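You operate a simulated robot arm through the tools that you are given. There is no shell and no other tool.

Carry out the task below with a simulated robot arm. There is one attempt and no reset: what you move stays moved.

JOB
Gauge the grey-banded bar and file it under its size.
Fine: lay it in the vee, let the red gauge lever down on it, lay it in that slot of the size rack; lever down again; leave the other bars.

Only the result counts: the job must be done as asked and must still hold three seconds after the hand-in. Knocking over, shifting, dropping, spilling or breaking anything else fails it.

ROBOT AND FRAMES
A 7-joint arm with a fingered hand, fixed in place. Base frame: the origin is at the foot of the arm, x ahead of it, y to its left, z up; the work surface is at about z = 880. Units: mm, rad, N and s.
With the tool pointing down near the work surface it reaches from about 360 to 840 mm from the base axis. Its first joint turns from -2.007 to 2.007 rad. Payload 5 kg.
Tool frame: the origin (TCP) lies between the finger pads and is the grasp point; the fingertips stand 32 mm ahead of it; z points along the fingers, y is the line along which they close. The gripper opens to 160 mm. The gripper's body begins 89 mm behind the TCP. The gripper is a hand of 4 fingers: y runs from the thumb to the fingers, the wrist lies at [0, 0, -267] in the tool frame.
Orientation is that of the tool frame in the base frame, as [roll, pitch, yaw] about the fixed x, y, z axes, in that order (R = Rz(yaw) Ry(pitch) Rx(roll)). With the fingers straight down and closing along the base's y, the tool's x points along the base's -x, its y along +y and its z along -z.

CONTROLS
- The arm moves only by the tool jog_arm. Its argument "increments" is a list of rows, each a list of 6 numbers: the shift along the tool's x, y, z in mm, then the turn, a rotation vector about the tool's x, y, z in rad. In form: [[dx, dy, dz, ax, ay, az], ...]. A call has 1 to 20 rows; each row shifts and turns the commanded pose from where the row before left it, along the tool's axes as they then stand. Each row takes 0.2 s and may step no farther than 50 mm and 0.15 rad from the row before; otherwise, the whole call is refused. A pose out of reach is approached as far as the arm can. The call stops where the force on the tool passes 90 N (or 10 N more than at its start, if that is more) or the arm is blocked; 0.2 s more then pass. In this call time passes only in rows, and 0.2 s behind the last. The reply holds the time, the measured pose of the TCP, the force on the tool along the base axes, the opening and the grip force, in the units named above and with some noise, with the torque about the TCP (base axes, N m) and any sound that the robot's microphone picked up, and new pictures: "views" is both (left out), scene, wrist or none.
- Cameras (640 x 400 px; columns grow to the right, rows downward): "scene" is fixed at [51.6, -499.8, 1619.1]; the picture's right is [-0.28, -0.96, 0.00], its down [-0.83, 0.24, -0.50] and it looks along [0.48, -0.14, -0.87] (base axes); focal length 303 px, centre (320, 200). "wrist" rides on the gripper at [80, -4, -114] in the tool frame; the picture's right is [0.05, 1.00, 0.00], its down [-0.81, 0.04, -0.58] and it looks along [-0.58, 0.03, 0.82] (tool axes); focal length 265 px, centre (320, 200). There is no depth. A picture from a camera that has moved, and an enlarged one, comes with that camera's place and axes in the base frame and with its lens.
- raise_lower(by): slides the trunk up (or, below 0, down) by that many mm; the arm rides with it, the base frame stays. It gives what a move gives, with no picture.
- finger_targets(finger1, finger2, finger3, thumb_bend): sets how far each is bent, from 0 (flat) to 1 (curled in); at 0.3 the hand is open as for a grip, at 0.7 the pads meet at the TCP. One left out holds its place. A second passes; each finger stops where it meets its share of the squeeze, and holds until it gets a number again. It is the only way to open and close the hand. It gives what a move gives, with no picture; readings hold the bend of each and the force on the fingers (four entries, about 0 where the hand has none), thumb and palm.
- close_up(camera, box): a new picture of the part [left, top, right, bottom] of that camera's present view, enlarged. The clock stands still meanwhile.
- hand_in(): hands the job in; it is judged then, once.

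Places have to be worked out from the pictures, the camera data and where the tool is seen. Open the gripper and draw the arm clear of the work before you hand the job in, unless the task says otherwise.

The tools are called after "Request:" as name(argument=value, ...) on one line, values as JSON. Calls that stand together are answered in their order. jog_arm: Moves the arm, as the interface text tells. Its arguments: {"type":"object","properties":{"increments":{"type":"array","items":{"type":"array","items":{"type":"number"}}},"views":{"type":"string","enum":["both","scene","wrist","none"]}},"required":["increments"]} The other tools are called the same way: raise_lower (by) slides the trunk up or down; finger_targets (finger1, finger2, finger3, thumb_bend) moves the fingers one by one; close_up (camera, box) takes an enlarged picture of a part of a camera's view; hand_in () hands the job in.

At the start:

```text
time_s: 0.0
tcp_pos: [355.4, -414.1, 1288.8]
tcp_rot: [-3.14, 0.0, 3.14]
contact_force: [-0.5, -0.1, -0.5]
moment: [0.02, -0.02, -0.04]
gripper_width: 159.9
finger_force: 0.1
shape: jaw
bend: [0.3, 0.3, 0.3, 0.3]
finger forces: [0.0, 0.0, 0.1, 0.0, 0.0, 0.1]
trunk travel left (down, up): [-875.0, 115.0]
```

scene: 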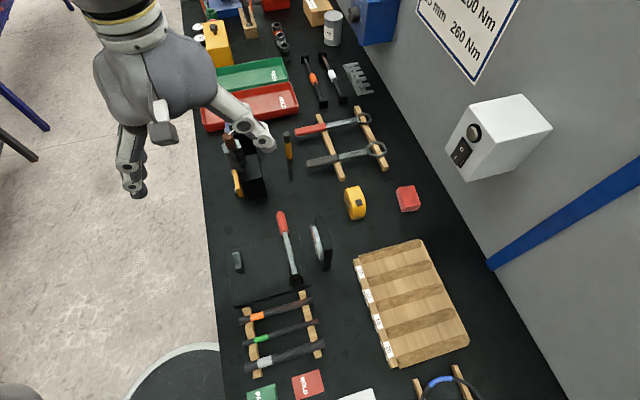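
wrist: 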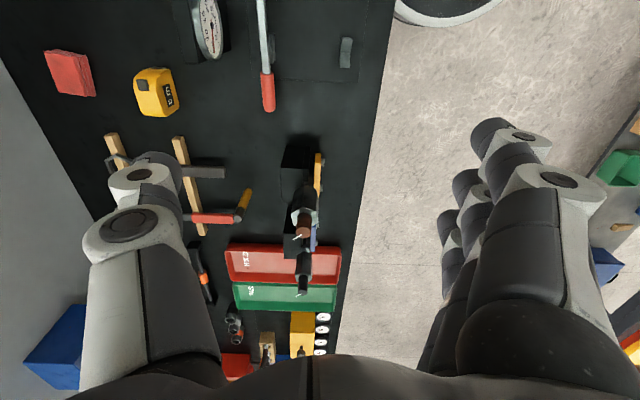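

The scene shows three bars on a wooden stand, a gauge with red lever and a dial, and a wooden rack with four slots. I take enlarged pictures to read details.

Request:
close_up(camera="scene", box=[220, 280, 348, 380])

Request:
close_up(camera="scene", box=[220, 200, 348, 300])

Request:
close_up(camera="scene", box=[340, 230, 480, 370])

Request:
close_up(camera="scene", box=[220, 320, 480, 400])

```text
4.00 times, centred on (284, 330) of scene
camera zoom: at [51.6, -499.8, 1619.1], right [-0.28, -0.96, 0.0], down [-0.83, 0.24, -0.5], along [0.48, -0.14, -0.87], focal length 1211 px, centre (464, -320)
```

zoom: 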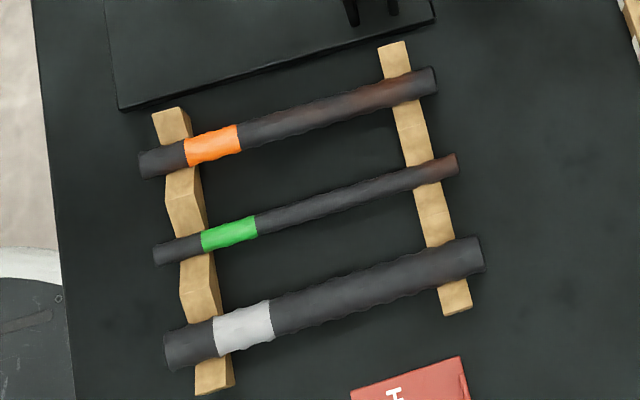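

```text
4.00 times, centred on (284, 250) of scene
camera zoom: at [51.6, -499.8, 1619.1], right [-0.28, -0.96, 0.0], down [-0.83, 0.24, -0.5], along [0.48, -0.14, -0.87], focal length 1211 px, centre (464, 0)
```

zoom: 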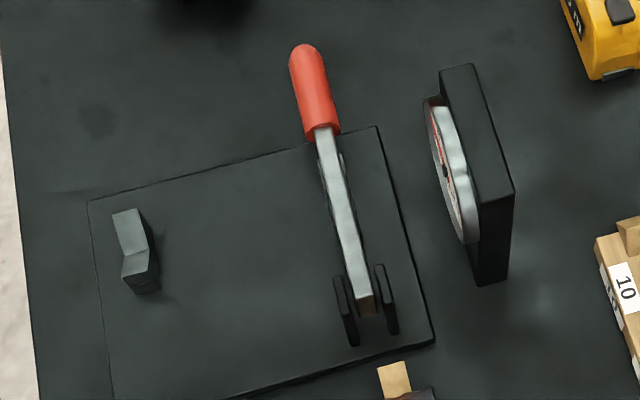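

```text
2.86 times, centred on (410, 300) of scene
camera zoom: at [51.6, -499.8, 1619.1], right [-0.28, -0.96, 0.0], down [-0.83, 0.24, -0.5], along [0.48, -0.14, -0.87], focal length 865 px, centre (63, -86)
```

zoom: 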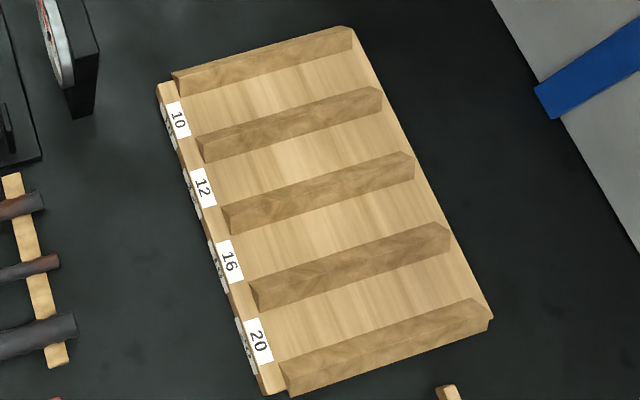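

```text
2.46 times, centred on (350, 360) of scene
camera zoom: at [51.6, -499.8, 1619.1], right [-0.28, -0.96, 0.0], down [-0.83, 0.24, -0.5], along [0.48, -0.14, -0.87], focal length 745 px, centre (246, -194)
```

zoom: 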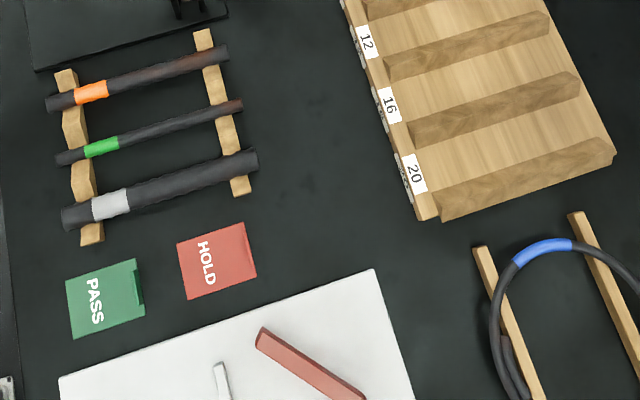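

The grey bar lies along y at about x=104, y=-365…-525. The gauge vee is near x=330, and the lever pivot near (263,-501) with its handle pointing to +x. I turn the tool so its closing axis lies along base x, and lower it for a view of the gauge with the wrist camera.

Request:
jog_arm(increments=[[8, 0, 45, 0, 0, 0], [8, 0, 45, 0, 0, 0], [9, 14, 45, 0, 0, 0], [0, 0, 0, 0, 0, 0.1428], [0, 0, 0, 0, 0, 0.1428], [0, 0, 0, 0, 0, 0.1428], [0, 0, 0, 0, 0, 0.1428], [0, 0, 0, 0, 0, 0.1428], [0, 0, 0, 0, 0, 0.1428], [0, 0, 0, 0, 0, 0.1428], [0, 0, 0, 0, 0, 0.1428], [0, 0, 0, 0, 0, 0.1428], [0, 0, 0, 0, 0, 0.1428], [0, 0, 0, 0, 0, 0.1428]])

```text
time_s: 3.0
tcp_pos: [330.1, -401.1, 1153.0]
tcp_rot: [3.141, 0.001, 1.567]
contact_force: [-0.2, -0.4, 0.2]
moment: [0.04, 0.03, 0.01]
gripper_width: 159.8
finger_force: 0.0
shape: jaw
bend: [0.3, 0.3, 0.3, 0.3]
finger forces: [0.0, 0.0, 0.1, 0.0, 0.1, 0.0]
trunk travel left (down, up): [-875.0, 115.0]
camera wrist: at [326.9, -318.6, 1267.1], right [1.0, 0.05, 0.0], down [0.04, -0.81, 0.58], along [0.03, -0.58, -0.82], focal length 265 px, centre (320, 200)
```

scene: 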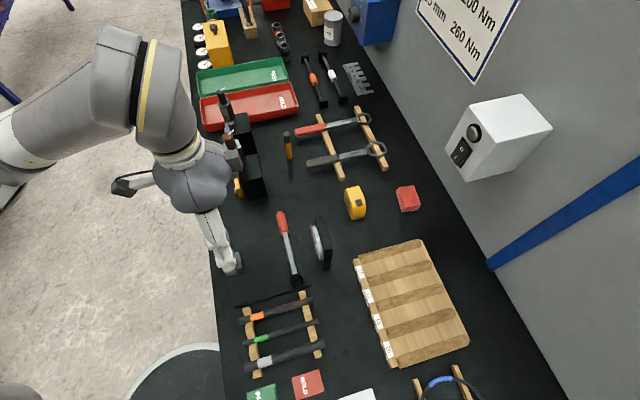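
wrist: 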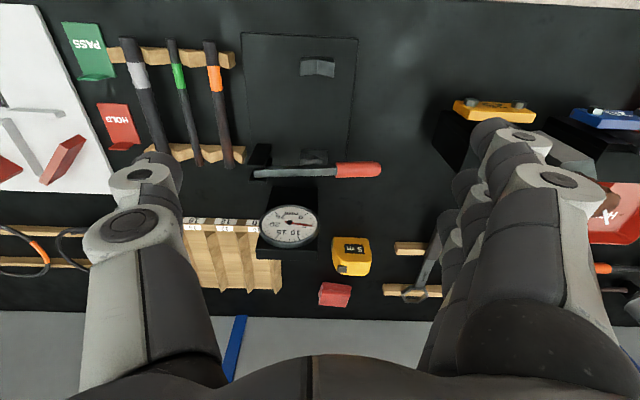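

The gauge is in view now: dial, lever and two vees. I enlarge it.

Request:
close_up(camera="wrist", box=[232, 30, 392, 130])

Request:
close_up(camera="wrist", box=[240, 130, 400, 260])

Request:
close_up(camera="wrist", box=[60, 20, 250, 180])

```text
4.00 times, centred on (312, 80) of wrist
camera zoom: at [326.9, -318.6, 1267.1], right [1.0, 0.05, 0.0], down [0.04, -0.81, 0.58], along [0.03, -0.58, -0.82], focal length 1062 px, centre (352, 680)
```

zoom: 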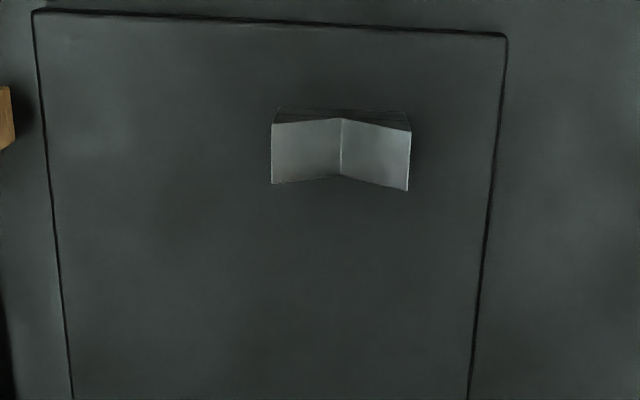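

```text
3.08 times, centred on (320, 195) of wrist
camera zoom: at [326.9, -318.6, 1267.1], right [1.0, 0.05, 0.0], down [0.04, -0.81, 0.58], along [0.03, -0.58, -0.82], focal length 817 px, centre (320, 215)
```

zoom: 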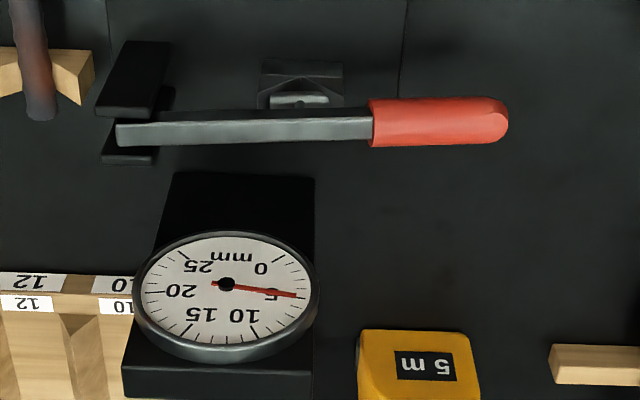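

```text
2.50 times, centred on (155, 100) of wrist
camera zoom: at [326.9, -318.6, 1267.1], right [1.0, 0.05, 0.0], down [0.04, -0.81, 0.58], along [0.03, -0.58, -0.82], focal length 664 px, centre (732, 450)
```

zoom: 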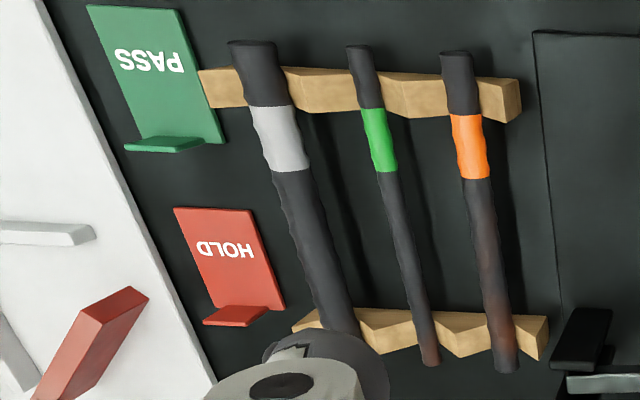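

With the lever down and no bar the dial reads about 4 to 5; the vees sit at x≈327, y≈-376 and -498. I tilt the hand to get a flatter view of vee and lever heights.

Request:
jog_arm(increments=[[40, 0, 30, 0, 0, 0], [40, 0, 30, 0, 0, 0], [0, 0, 0, 0, -0.14, 0], [0, 0, 0, 0, -0.14, 0], [0, 0, 0, 0, -0.14, 0], [0, 0, 0, 0, -0.14, 0]], views="wrist")

Request:
close_up(camera="wrist", box=[200, 100, 440, 250])

```text
time_s: 4.3
tcp_pos: [307.5, -316.5, 1156.2]
tcp_rot: [2.918, 0.427, 1.485]
contact_force: [-0.2, -0.2, 0.3]
moment: [-0.01, 0.0, 0.01]
gripper_width: 159.7
finger_force: 0.1
shape: jaw
bend: [0.3, 0.3, 0.3, 0.3]
finger forces: [0.0, 0.0, 0.0, 0.0, 0.0, 0.0]
out of reach, approached as far as the arm can: row 3, 4, 5, 6
trunk travel left (down, up): [-875.0, 115.0]
stopped in row 6: the arm was blocked; the commanded pose is now the measured one
camera wrist: at [289.4, -194.6, 1223.5], right [0.98, 0.05, 0.18], down [-0.13, -0.5, 0.86], along [0.14, -0.87, -0.48], focal length 265 px, centre (320, 200)
```

wrist: 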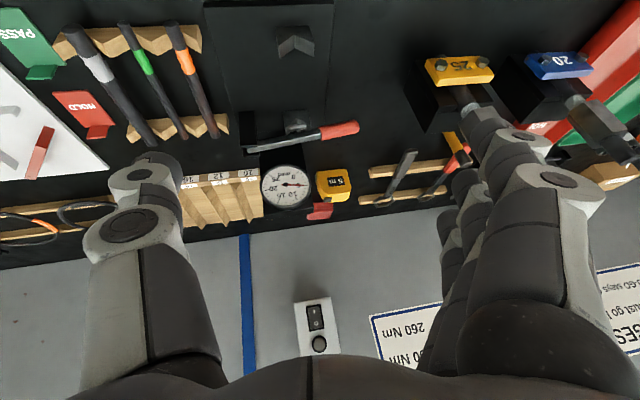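

```text
2.67 times, centred on (320, 175) of wrist
camera zoom: at [289.4, -194.6, 1223.5], right [0.98, 0.05, 0.18], down [-0.13, -0.5, 0.86], along [0.14, -0.87, -0.48], focal length 708 px, centre (320, 267)
```

zoom: 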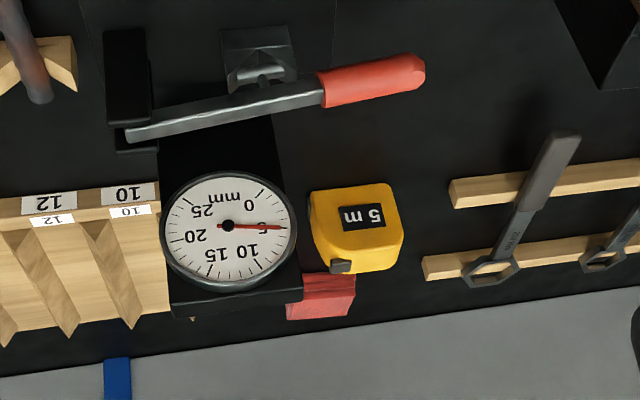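

The flatter tilt hit a reach limit, so I restore the straight-down pose. I then turn to close along base y above the lever handle, near (395,-501).

Request:
jog_arm(increments=[[0, 0, 0, 0.0504, 0.1085, -0.0091], [0, 0, 0, 0.0504, 0.1085, -0.0091], [0, 0, 0, 0.0504, 0.1085, -0.0091], [0, 0, 0, 0.0504, 0.1085, -0.0091], [-37, 17.5, 13, 0, 0, 0], [-37, 17.5, 13, 0, 0, 0], [-37, 17.5, 13, 0, 0, 0], [-37, 17.5, 13, 0, 0, 0], [-37, 17.5, 13, 0, 0, 0], [0, 0, 0, 0, 0, -0.1428], [0, 0, 0, 0, 0, -0.1428], [0, 0, 0, 0, 0, -0.1428], [0, 0, 0, 0, 0, -0.1428], [0, 0, 0, 0, 0, -0.1428], [0, 0, 0, 0, 0, -0.1428], [0, 0, 0, 0, 0, -0.1428], [0, 0, 0, 0, 0, -0.1428], [0, 0, 0, 0, 0, -0.1428], [0, 0, 0, 0, 0, -0.1428], [0, 0, 0, 0, 0, -0.1428]])

```text
time_s: 8.5
tcp_pos: [314.2, -477.1, 1104.3]
tcp_rot: [-3.141, -0.004, 3.141]
contact_force: [0.0, -0.2, 0.3]
moment: [-0.04, 0.04, -0.01]
gripper_width: 159.8
finger_force: 0.0
shape: jaw
bend: [0.3, 0.3, 0.3, 0.3]
finger forces: [0.1, 0.1, 0.0, 0.0, 0.0, 0.0]
out of reach, approached as far as the arm can: row 7, 8, 9
trunk travel left (down, up): [-875.0, 115.0]
camera wrist: at [236.2, -478.9, 1219.2], right [-0.05, 1.0, 0.0], down [0.82, 0.04, 0.57], along [0.57, 0.03, -0.82], focal length 265 px, centre (320, 200)
```

scene: 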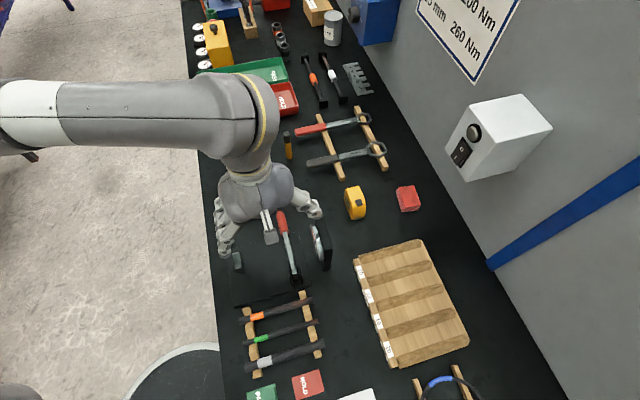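
wrist: 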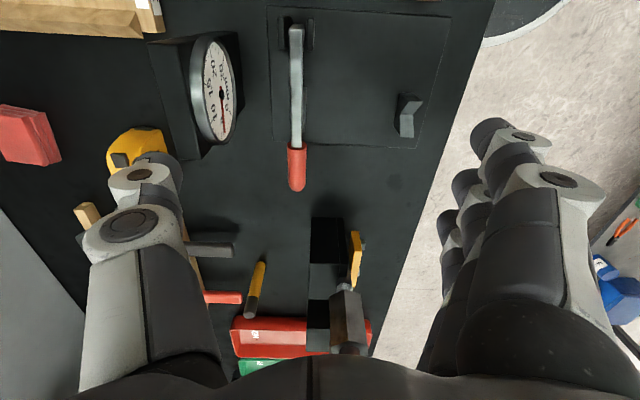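

Lever is at y≈-499, handle from x≈363 to 424. I move above the handle and partly close the fingers to clear the dial.

Request:
jog_arm(increments=[[-40, -11, 0, 0, 0, 0], [-41, -11, 0, 0, 0, 0], [0, 0, 40, 0, 0, 0]], views="none")

Request:
finger_targets(finger1=0.5, finger2=0.5, finger3=0.5, thumb_bend=0.5)

Request:
jog_arm(increments=[[0, 0, 30, 0, 0, 0]])

```text
time_s: 9.3
tcp_pos: [394.8, -500.2, 1063.2]
tcp_rot: [3.141, -0.003, 3.141]
contact_force: [0.3, -0.4, 0.2]
moment: [-0.01, -0.01, -0.03]
gripper_width: 160.1
finger_force: 0.1
shape: jaw
bend: [0.3, 0.3, 0.3, 0.3]
finger forces: [0.1, 0.1, 0.0, 0.1, 0.0, 0.0]
trunk travel left (down, up): [-875.0, 115.0]
```

```text
time_s: 10.3
tcp_pos: [395.4, -498.0, 1063.7]
tcp_rot: [3.141, -0.003, -3.14]
contact_force: [0.7, -0.7, -0.4]
moment: [0.01, 0.0, 0.0]
gripper_width: 92.2
finger_force: 0.1
shape: fingers
bend: [0.5, 0.5, 0.5, 0.5]
finger forces: [0.1, 0.1, 0.1, 0.1, 0.1, 0.0]
trunk travel left (down, up): [-875.0, 115.0]
```

```text
time_s: 10.7
tcp_pos: [395.9, -498.2, 1032.8]
tcp_rot: [-3.141, -0.005, 3.141]
contact_force: [-0.3, -0.5, -0.8]
moment: [0.01, 0.03, 0.0]
gripper_width: 91.9
finger_force: 0.1
shape: fingers
bend: [0.5, 0.5, 0.5, 0.5]
finger forces: [0.0, 0.0, 0.1, 0.0, 0.0, 0.0]
trunk travel left (down, up): [-875.0, 115.0]
camera wrist: at [317.6, -500.9, 1147.6], right [-0.05, 1.0, 0.0], down [0.82, 0.04, 0.57], along [0.57, 0.03, -0.82], focal length 265 px, centre (320, 200)
```

scene: 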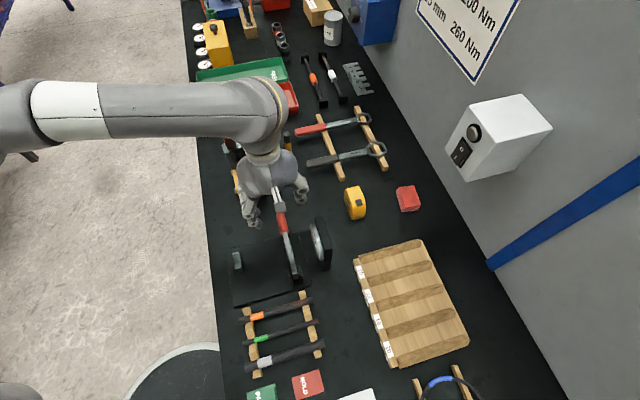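
wrist: 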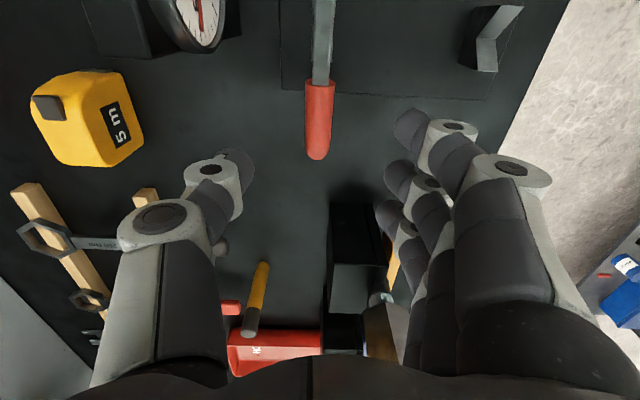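

The handle is centred at y≈-498 between thumb and fingers. I descend to about z=922 and look before gripping.

Request:
jog_arm(increments=[[0, 0, 30, 0, 0, 0], [0, 0, 30, 0, 0, 0], [0, 0, 25, 0, 0, 0], [0, 0, 15, 0, 0, 0], [0, 0, 10, 0, 0, 0]])

Request:
close_up(camera="scene", box=[210, 150, 370, 300])

```text
time_s: 11.9
tcp_pos: [394.6, -497.3, 932.0]
tcp_rot: [-3.133, 0.0, -3.14]
contact_force: [-0.4, -1.3, 52.0]
moment: [2.87, 1.61, 0.07]
gripper_width: 93.4
finger_force: 25.7
shape: fingers
bend: [0.57, 0.5, 0.5, 0.5]
finger forces: [52.3, 0.0, 0.0, 0.0, 0.0, 0.1]
trunk travel left (down, up): [-875.0, 115.0]
camera wrist: at [315.6, -500.1, 1045.1], right [-0.05, 1.0, -0.01], down [0.82, 0.05, 0.58], along [0.58, 0.02, -0.82], focal length 265 px, centre (320, 200)
```

scene: 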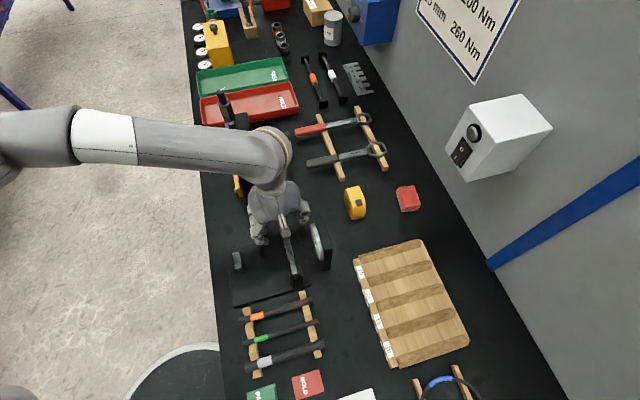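
wrist: 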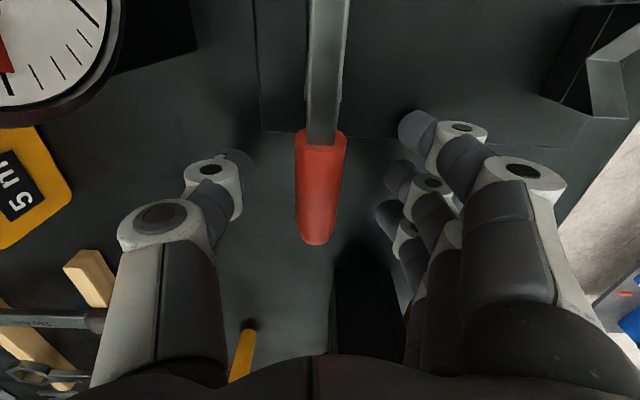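

```text
2.67 times, centred on (290, 225) of scene
camera zoom: at [51.6, -499.8, 1619.1], right [-0.28, -0.96, 0.0], down [-0.83, 0.24, -0.5], along [0.48, -0.14, -0.87], focal length 807 px, centre (400, 133)
```

zoom: 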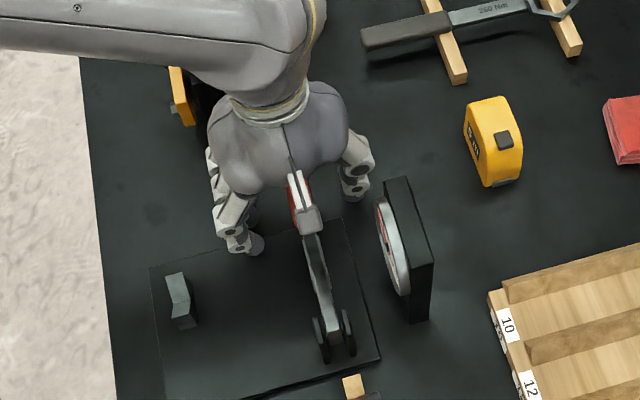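

Finger 1 touched the gauge's base plate (52 N), so the plate top is about z≈900. I back up 10 mm immediately and shift 12 mm along +x.

Request:
jog_arm(increments=[[0, 0, -12, 0, 0, 0], [-12, 0, 0, 0, 0, 0]])

Request:
close_up(camera="wrist", box=[180, 80, 480, 280])

```text
time_s: 12.5
tcp_pos: [407.6, -497.9, 934.6]
tcp_rot: [3.14, -0.005, 3.14]
contact_force: [1.2, -0.3, 0.4]
moment: [0.0, -0.01, -0.01]
gripper_width: 92.0
finger_force: 0.0
shape: fingers
bend: [0.5, 0.5, 0.5, 0.5]
finger forces: [0.0, 0.1, 0.0, 0.0, 0.0, 0.0]
trunk travel left (down, up): [-875.0, 115.0]
camera wrist: at [328.4, -500.4, 1048.6], right [-0.05, 1.0, 0.0], down [0.82, 0.04, 0.57], along [0.57, 0.03, -0.82], focal length 265 px, centre (320, 200)
```

scene: 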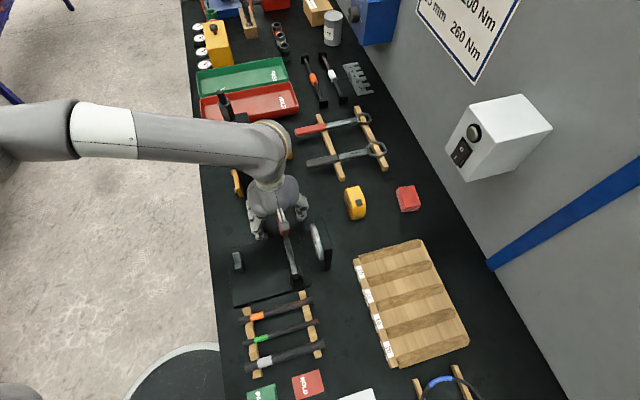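
wrist: 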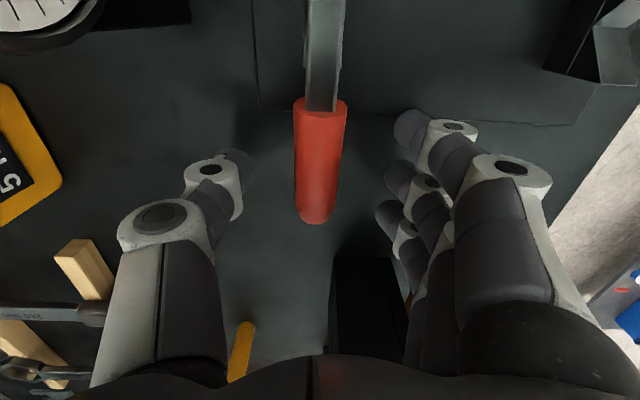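

```text
2.00 times, centred on (330, 180) of wrist
camera zoom: at [328.4, -500.4, 1048.6], right [-0.05, 1.0, 0.0], down [0.82, 0.04, 0.57], along [0.57, 0.03, -0.82], focal length 531 px, centre (300, 240)
```

zoom: 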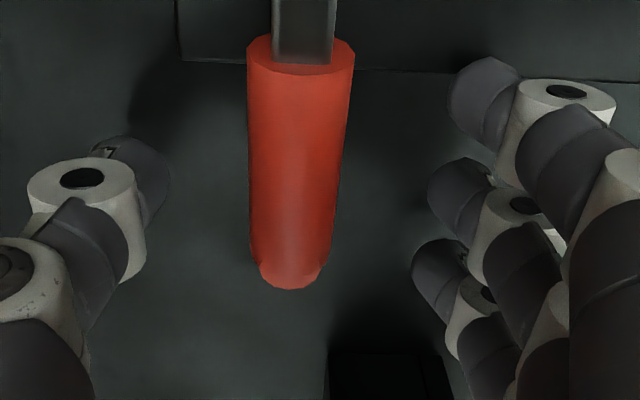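

Handle is roughly 25 mm thick, centre about z≈925, between thumb and fingers 1 and 2. Finger 3 is past the tip, so I close only fingers 1, 2 and the thumb.

Request:
finger_targets(finger1=0.7, finger2=0.7, finger3=0.5, thumb_bend=0.7)

Request:
close_up(camera="wrist", box=[180, 80, 480, 280])

```text
time_s: 13.5
tcp_pos: [406.9, -498.5, 935.7]
tcp_rot: [-3.142, -0.004, 3.142]
contact_force: [0.1, -3.4, -1.7]
moment: [0.0, 0.02, 0.06]
gripper_width: 25.2
finger_force: 1.3
shape: fingers
bend: [0.7, 0.7, 0.5, 0.69]
finger forces: [0.0, 0.0, 0.0, 0.0, 2.5, 0.0]
trunk travel left (down, up): [-875.0, 115.0]
```

```text
2.00 times, centred on (330, 180) of wrist
camera zoom: at [328.1, -501.5, 1050.3], right [-0.05, 1.0, 0.0], down [0.82, 0.04, 0.57], along [0.57, 0.03, -0.82], focal length 531 px, centre (300, 240)
```

zoom: 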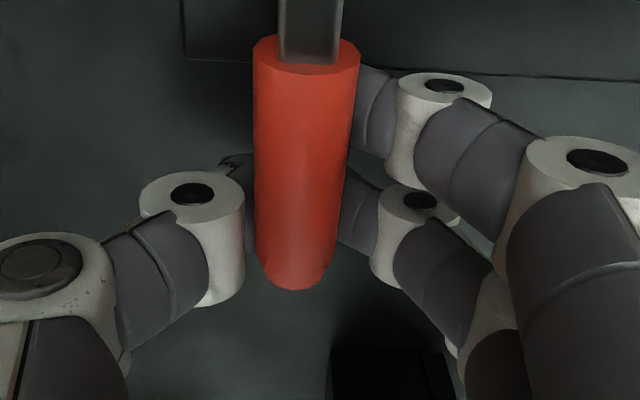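

The fingers curl under the handle on both sides. I tighten slightly and lift a little to see whether the lever comes up.

Request:
finger_targets(finger1=0.76, finger2=0.76, thumb_bend=0.76)

Request:
jog_arm(increments=[[0, 0, -8, 0, 0, 0], [0, 0, -8, 0, 0, 0]])

Request:
close_up(camera="scene", box=[210, 150, 370, 300])

```text
time_s: 14.5
tcp_pos: [408.1, -498.9, 935.8]
tcp_rot: [3.141, -0.003, -3.141]
contact_force: [0.5, -0.6, -0.5]
moment: [-0.05, -0.04, -0.01]
gripper_width: 17.2
finger_force: 1.2
shape: fingers
bend: [0.75, 0.74, 0.5, 0.72]
finger forces: [1.2, 0.1, 0.1, 0.0, 0.4, 0.0]
trunk travel left (down, up): [-875.0, 115.0]
```

```text
time_s: 15.1
tcp_pos: [405.7, -499.0, 951.2]
tcp_rot: [3.141, -0.002, 3.141]
contact_force: [-1.4, 0.9, -0.3]
moment: [0.0, -0.05, 0.0]
gripper_width: 17.3
finger_force: 0.4
shape: fingers
bend: [0.75, 0.74, 0.5, 0.72]
finger forces: [1.2, 0.0, 0.0, 0.0, 0.1, 0.0]
trunk travel left (down, up): [-875.0, 115.0]
camera wrist: at [328.1, -502.1, 1065.9], right [-0.05, 1.0, 0.0], down [0.82, 0.04, 0.57], along [0.57, 0.03, -0.82], focal length 265 px, centre (320, 200)
```

scene: 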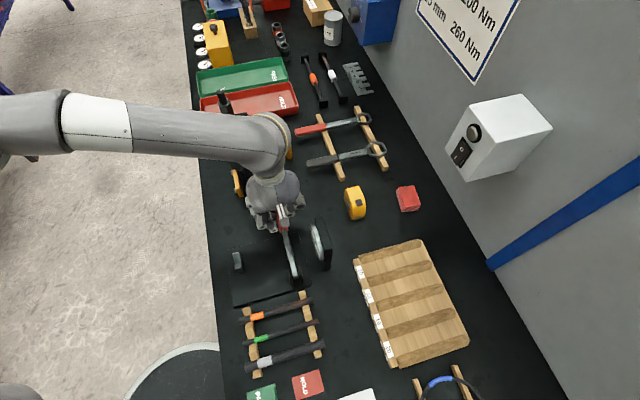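
wrist: 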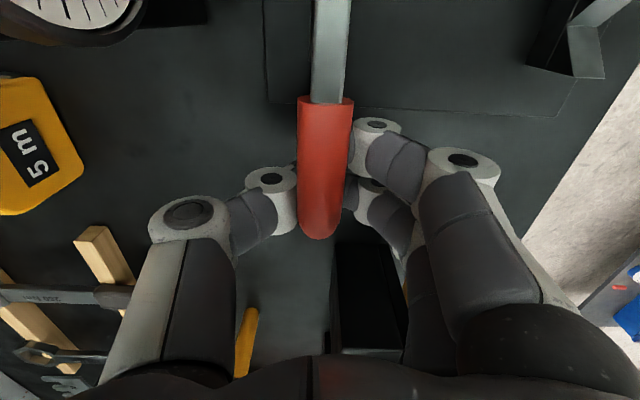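

```text
2.67 times, centred on (290, 225) of scene
camera zoom: at [51.6, -499.8, 1619.1], right [-0.28, -0.96, 0.0], down [-0.83, 0.24, -0.5], along [0.48, -0.14, -0.87], focal length 807 px, centre (400, 133)
```

zoom: 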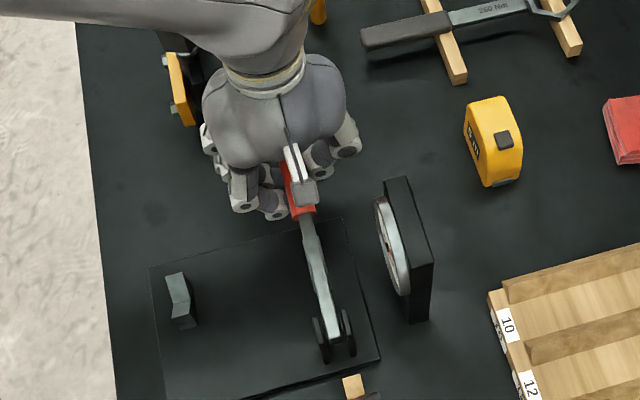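

The handle is not clearly rising yet; the curled fingertips are still closing up beneath it. I lift further in small steps and watch the forces.

Request:
jog_arm(increments=[[0, 0, -6, 0, 0, 0], [0, 0, -6, 0, 0, 0]])

Request:
close_up(camera="wrist", box=[180, 80, 480, 280])

```text
time_s: 15.7
tcp_pos: [406.3, -499.0, 963.3]
tcp_rot: [3.141, -0.004, 3.141]
contact_force: [0.1, 0.2, -0.8]
moment: [-0.02, -0.04, -0.01]
gripper_width: 17.0
finger_force: 0.8
shape: fingers
bend: [0.76, 0.74, 0.5, 0.72]
finger forces: [0.8, 0.0, 0.0, 0.0, 0.0, 0.0]
trunk travel left (down, up): [-875.0, 115.0]
camera wrist: at [328.2, -501.3, 1078.0], right [-0.05, 1.0, 0.0], down [0.82, 0.04, 0.57], along [0.57, 0.03, -0.82], focal length 265 px, centre (320, 200)
```

scene: 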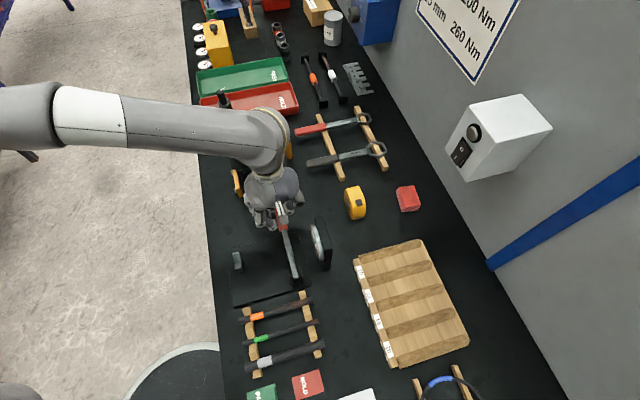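
wrist: 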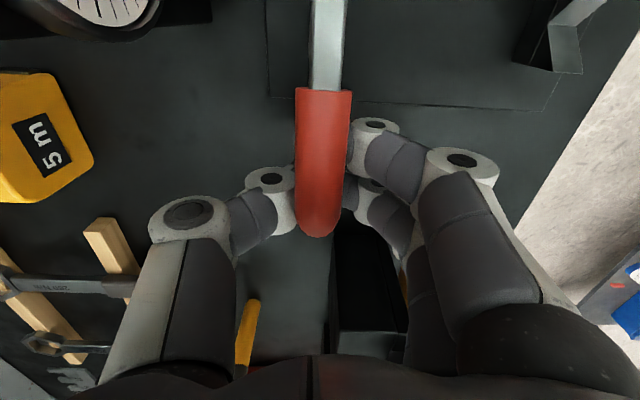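

```text
2.00 times, centred on (330, 180) of wrist
camera zoom: at [328.2, -501.3, 1078.0], right [-0.05, 1.0, 0.0], down [0.82, 0.04, 0.57], along [0.57, 0.03, -0.82], focal length 531 px, centre (300, 240)
```

zoom: 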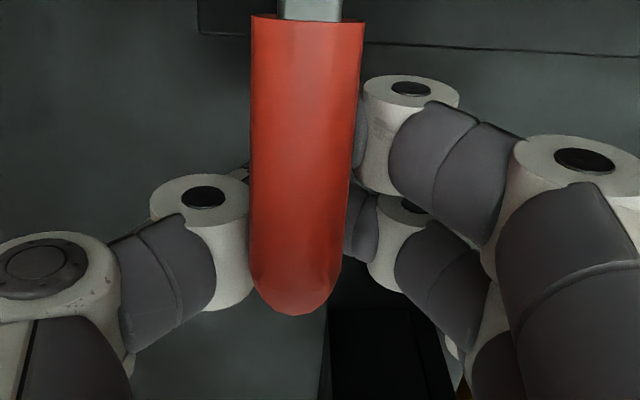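

The lever is rising with the hand with hardly any load. I continue along an arc about the pivot (≈255, z≈950), tilting the hand at half the lever's rate.

Request:
jog_arm(increments=[[1.8, 0, -15.7, 0, -0.052, 0], [2.6, 0, -15.6, 0, -0.052, 0], [3.4, 0, -15.5, 0, -0.052, 0], [4.2, 0, -15.3, 0, -0.052, 0], [5.0, 0, -15.1, 0, -0.052, 0]])

Request:
close_up(camera="scene", box=[210, 150, 370, 300])

```text
time_s: 16.9
tcp_pos: [382.2, -499.6, 1037.0]
tcp_rot: [-3.141, 0.258, -3.141]
contact_force: [-0.2, 0.6, -0.3]
moment: [-0.03, -0.04, -0.01]
gripper_width: 17.1
finger_force: 0.6
shape: fingers
bend: [0.76, 0.74, 0.5, 0.72]
finger forces: [0.4, 0.1, 0.0, 0.0, 0.0, 0.0]
trunk travel left (down, up): [-875.0, 115.0]
camera wrist: at [276.7, -501.7, 1128.0], right [-0.05, 1.0, -0.01], down [0.64, 0.04, 0.77], along [0.77, 0.03, -0.64], focal length 265 px, centre (320, 200)
```

scene: 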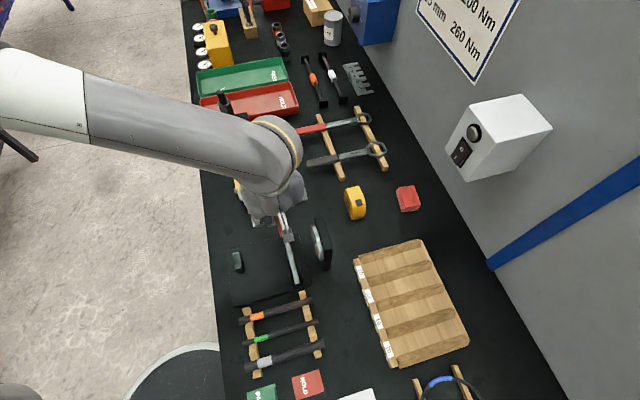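
wrist: 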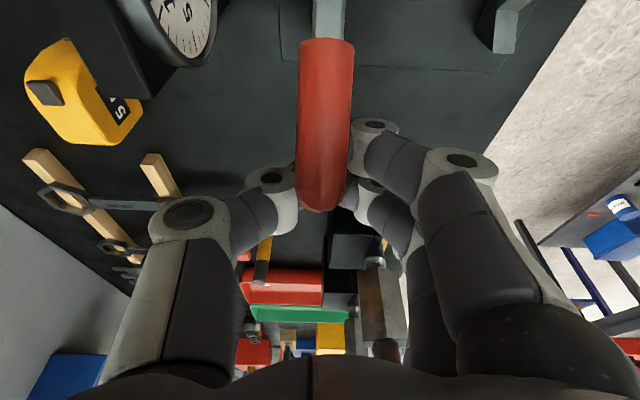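

```text
2.67 times, centred on (290, 225) of scene
camera zoom: at [51.6, -499.8, 1619.1], right [-0.28, -0.96, 0.0], down [-0.83, 0.24, -0.5], along [0.48, -0.14, -0.87], focal length 807 px, centre (400, 133)
```

zoom: 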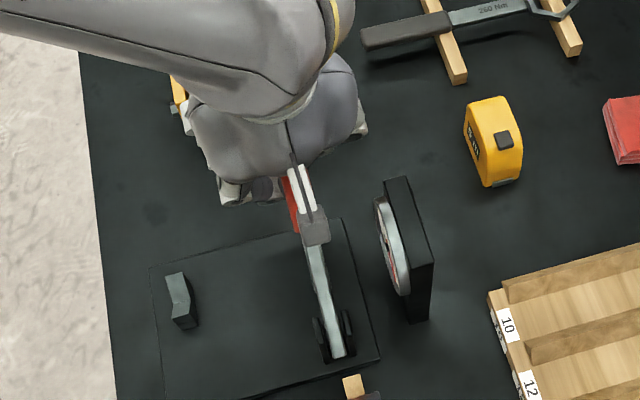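

The lever follows (about 30° up). I continue the arc.

Request:
jog_arm(increments=[[5.8, 0, -14.8, 0, -0.052, 0], [6.6, 0, -14.5, 0, -0.052, 0], [7.3, 0, -14.2, 0, -0.052, 0], [8.1, 0, -13.8, 0, -0.052, 0], [8.8, 0, -13.4, 0, -0.052, 0]])

Request:
close_up(camera="scene", box=[210, 150, 370, 300])

```text
time_s: 18.1
tcp_pos: [327.3, -496.8, 1090.6]
tcp_rot: [3.14, 0.518, -3.14]
contact_force: [6.7, -1.0, -2.9]
moment: [-0.04, -0.23, 0.06]
gripper_width: 17.2
finger_force: 2.8
shape: fingers
bend: [0.75, 0.74, 0.5, 0.72]
finger forces: [6.0, 0.1, 0.0, 0.0, 0.0, 0.0]
trunk travel left (down, up): [-875.0, 115.0]
camera wrist: at [200.9, -500.8, 1150.0], right [-0.05, 1.0, -0.02], down [0.42, 0.04, 0.91], along [0.91, 0.03, -0.42], focal length 265 px, centre (320, 200)
```

scene: 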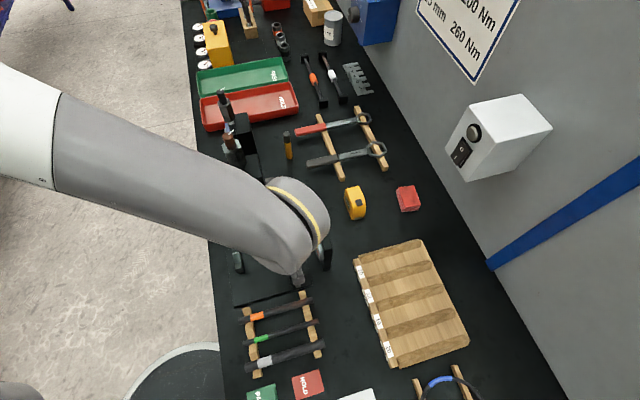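
wrist: 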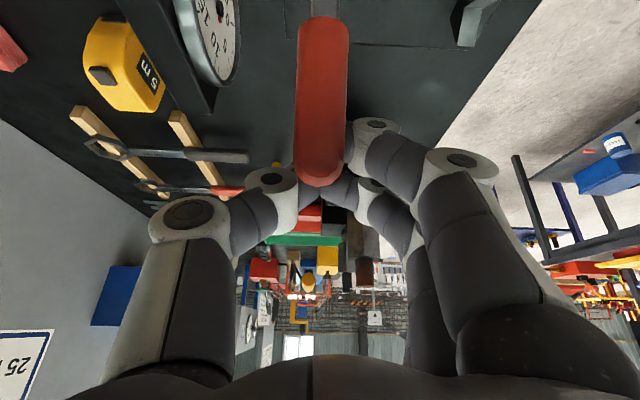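

```text
2.67 times, centred on (290, 225) of scene
camera zoom: at [51.6, -499.8, 1619.1], right [-0.28, -0.96, 0.0], down [-0.83, 0.24, -0.5], along [0.48, -0.14, -0.87], focal length 807 px, centre (400, 133)
```

zoom: 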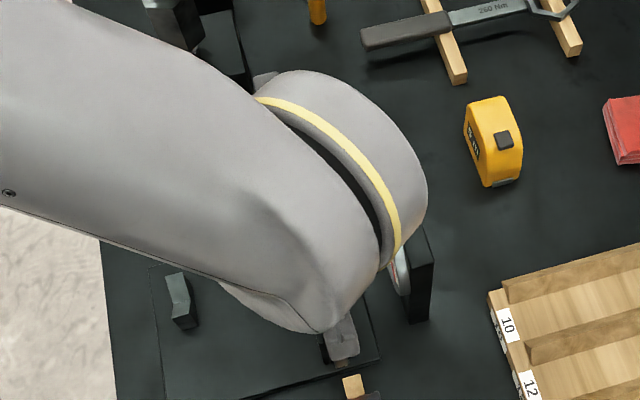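

Lever is around 60° with a light 7 N push on the hand. I continue in smaller groups, watching the force.

Request:
jog_arm(increments=[[9.5, 0, -12.9, 0, -0.052, 0], [10.1, 0, -12.5, 0, -0.052, 0]], views="wrist")

```text
time_s: 18.7
tcp_pos: [295.9, -496.6, 1102.6]
tcp_rot: [3.14, 0.622, -3.141]
contact_force: [13.1, 7.2, 2.8]
moment: [0.3, -0.3, 0.0]
gripper_width: 25.8
finger_force: 13.7
shape: fingers
bend: [0.7, 0.74, 0.5, 0.71]
finger forces: [8.9, 0.1, 0.0, 0.1, 18.8, 0.1]
trunk travel left (down, up): [-875.0, 115.0]
camera wrist: at [166.4, -499.8, 1148.9], right [-0.04, 1.0, -0.03], down [0.33, 0.04, 0.94], along [0.94, 0.03, -0.33], focal length 265 px, centre (320, 200)
```

wrist: 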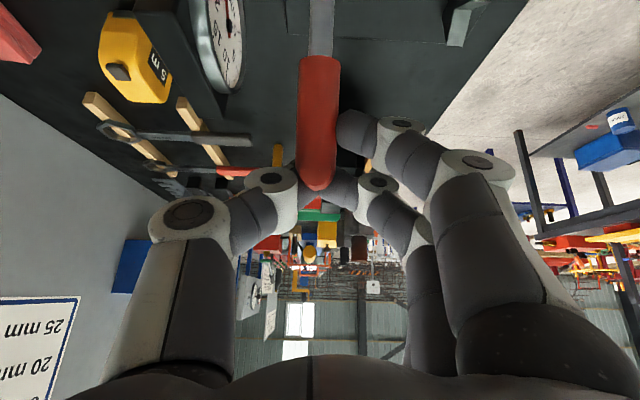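

Finger 1 has been pushed open a bit and the thumb carries 19 N, so the lever may be at a stop or the cage is misaligned. I look closer before moving.

Request:
close_up(camera="wrist", box=[220, 0, 420, 220])

Request:
close_up(camera="scene", box=[210, 180, 370, 300])

```text
1.82 times, centred on (320, 110) of wrist
camera zoom: at [166.4, -499.8, 1148.9], right [-0.04, 1.0, -0.03], down [0.33, 0.04, 0.94], along [0.94, 0.03, -0.33], focal length 483 px, centre (320, 364)
```

zoom: 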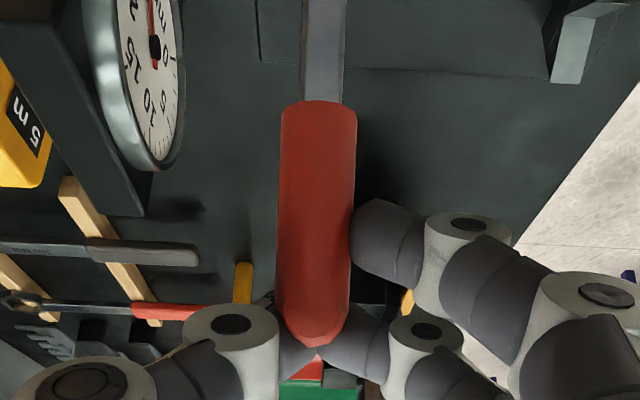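

```text
3.33 times, centred on (290, 240) of scene
camera zoom: at [51.6, -499.8, 1619.1], right [-0.28, -0.96, 0.0], down [-0.83, 0.24, -0.5], along [0.48, -0.14, -0.87], focal length 1009 px, centre (420, 67)
```

zoom: 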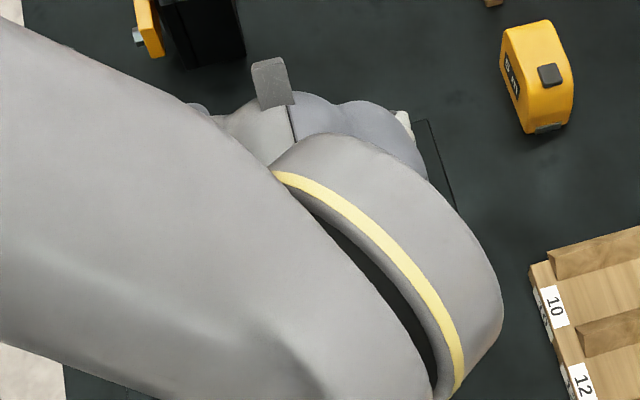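

The picture implies the real pivot is nearer (275, z≈938), and the hand slid out toward the handle's tip; lever is around 75–80° up. I slide 15 mm back down the handle, then push toward -x.

Request:
jog_arm(increments=[[4.5, 0, 6, 0, 0, 0], [4.5, 0, 6, 0, 0, 0], [8.1, 0, -5.9, 0, 0, 0]], views="wrist")

```text
time_s: 19.5
tcp_pos: [294.9, -496.2, 1090.2]
tcp_rot: [3.141, 0.632, -3.139]
contact_force: [53.5, -2.7, 24.2]
moment: [0.07, -0.83, 0.16]
gripper_width: 27.4
finger_force: 29.1
shape: fingers
bend: [0.71, 0.74, 0.5, 0.71]
finger forces: [9.2, 12.8, 0.0, 0.0, 35.2, 0.0]
trunk travel left (down, up): [-875.0, 115.0]
camera wrist: at [164.9, -500.0, 1134.3], right [-0.04, 1.0, -0.03], down [0.32, 0.04, 0.95], along [0.95, 0.03, -0.32], focal length 265 px, centre (320, 200)
```

wrist: 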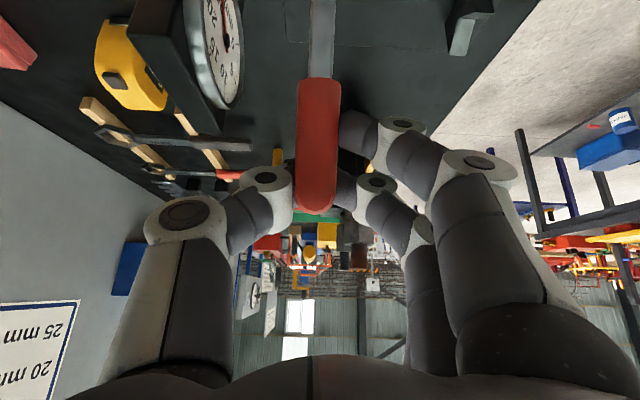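

The lever now pushes back with 53 N, so it is at its upper stop. I back off 12 mm in +x, still caging it, to see whether it stays up by itself.

Request:
jog_arm(increments=[[-8.1, 0, 5.9, 0, 0, 0], [-4, 0, 3, 0, 0, 0]], views="wrist")

Request:
close_up(camera="wrist", box=[220, 0, 420, 220])

```text
time_s: 20.1
tcp_pos: [297.8, -498.5, 1088.3]
tcp_rot: [3.141, 0.618, 3.139]
contact_force: [17.3, 4.0, 19.7]
moment: [0.25, -0.14, -0.06]
gripper_width: 27.1
finger_force: 18.7
shape: fingers
bend: [0.71, 0.74, 0.5, 0.72]
finger forces: [10.8, 7.3, 0.0, 0.1, 19.5, 0.0]
trunk travel left (down, up): [-875.0, 115.0]
camera wrist: at [167.9, -500.0, 1134.4], right [-0.04, 1.0, -0.03], down [0.33, 0.04, 0.94], along [0.94, 0.03, -0.33], focal length 265 px, centre (320, 200)
```

wrist: 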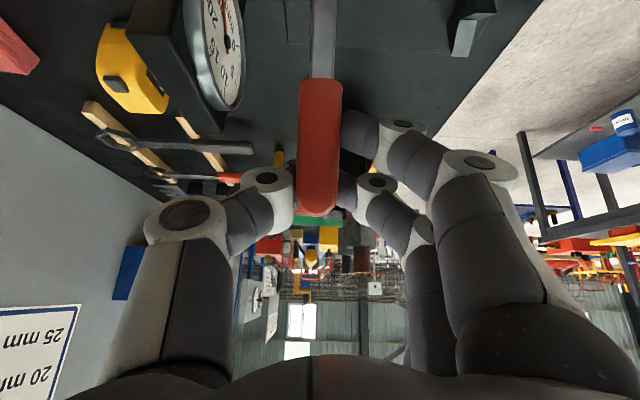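

```text
1.82 times, centred on (320, 110) of wrist
camera zoom: at [167.9, -500.0, 1134.4], right [-0.04, 1.0, -0.03], down [0.33, 0.04, 0.94], along [0.94, 0.03, -0.33], focal length 483 px, centre (320, 364)
```

zoom: 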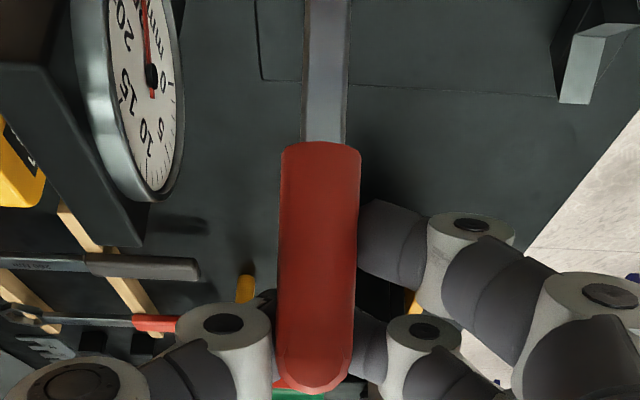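

Still some contact. I back off 15 mm more in +x; if the lever stays, it will separate from the curled fingertips.

Request:
jog_arm(increments=[[-6.1, 0, 4.4, 0, 0, 0], [-6.1, 0, 4.4, 0, 0, 0]], views="wrist")

Request:
close_up(camera="wrist", box=[220, 0, 420, 220])

```text
time_s: 20.7
tcp_pos: [313.1, -498.0, 1086.4]
tcp_rot: [3.14, 0.617, -3.141]
contact_force: [1.9, 2.6, -2.5]
moment: [0.07, -0.07, -0.06]
gripper_width: 19.9
finger_force: 0.7
shape: fingers
bend: [0.72, 0.74, 0.5, 0.72]
finger forces: [3.1, 0.0, 0.1, 0.0, 0.0, 0.0]
trunk travel left (down, up): [-875.0, 115.0]
camera wrist: at [183.7, -500.8, 1133.4], right [-0.04, 1.0, -0.03], down [0.33, 0.04, 0.94], along [0.94, 0.03, -0.33], focal length 265 px, centre (320, 200)
```

wrist: 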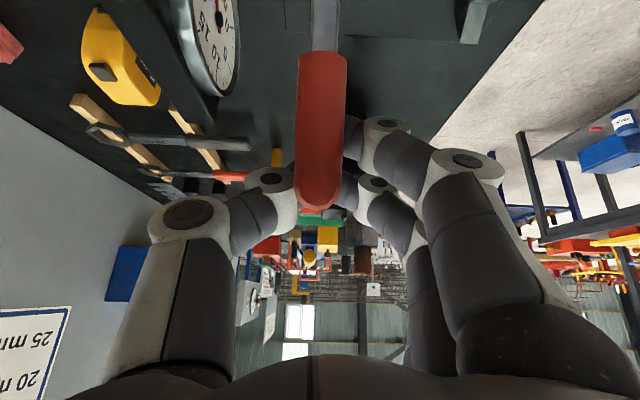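

```text
1.82 times, centred on (320, 110) of wrist
camera zoom: at [183.7, -500.8, 1133.4], right [-0.04, 1.0, -0.03], down [0.33, 0.04, 0.94], along [0.94, 0.03, -0.33], focal length 483 px, centre (320, 364)
```

zoom: 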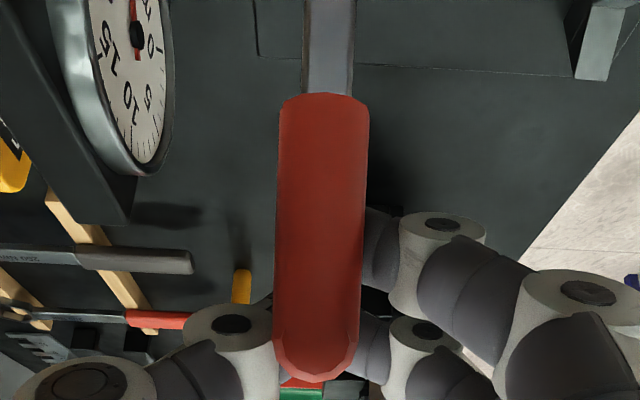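

The handle looks bigger and did not follow the hand, so the lever stays up. I back off another 12 mm to confirm before opening.

Request:
jog_arm(increments=[[-5, 0, 3.5, 0, 0, 0], [-5, 0, 3.5, 0, 0, 0]], views="wrist")

Request:
close_up(camera="wrist", box=[220, 0, 420, 220])

```text
time_s: 21.3
tcp_pos: [326.2, -498.7, 1087.5]
tcp_rot: [-3.141, 0.619, 3.142]
contact_force: [-0.1, 0.6, -1.6]
moment: [0.02, -0.01, -0.07]
gripper_width: 18.5
finger_force: 0.7
shape: fingers
bend: [0.73, 0.74, 0.5, 0.72]
finger forces: [1.0, 0.1, 0.0, 0.1, 0.0, 0.0]
trunk travel left (down, up): [-875.0, 115.0]
camera wrist: at [196.0, -501.4, 1134.5], right [-0.04, 1.0, -0.03], down [0.33, 0.04, 0.94], along [0.94, 0.03, -0.33], focal length 265 px, centre (320, 200)
```

wrist: 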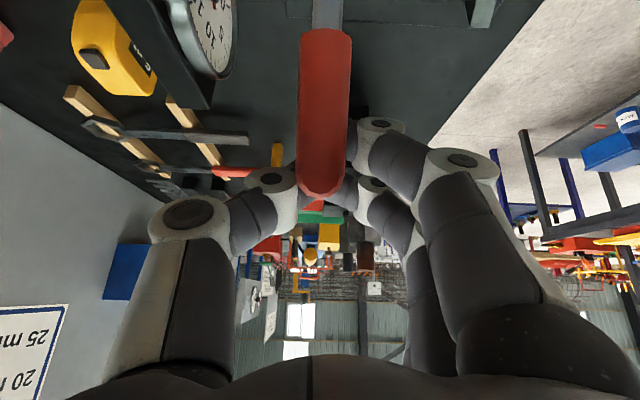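

```text
1.82 times, centred on (320, 110) of wrist
camera zoom: at [196.0, -501.4, 1134.5], right [-0.04, 1.0, -0.03], down [0.33, 0.04, 0.94], along [0.94, 0.03, -0.33], focal length 483 px, centre (320, 364)
```

zoom: 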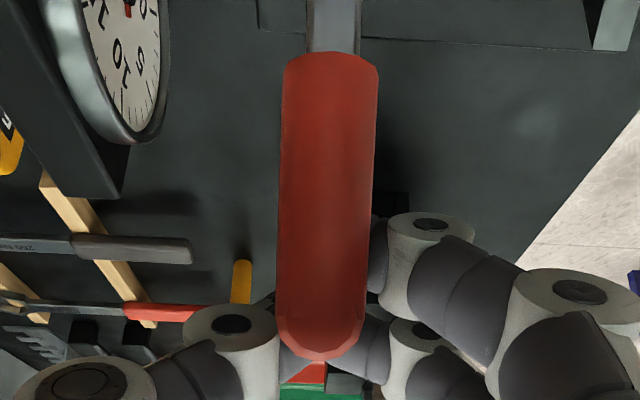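

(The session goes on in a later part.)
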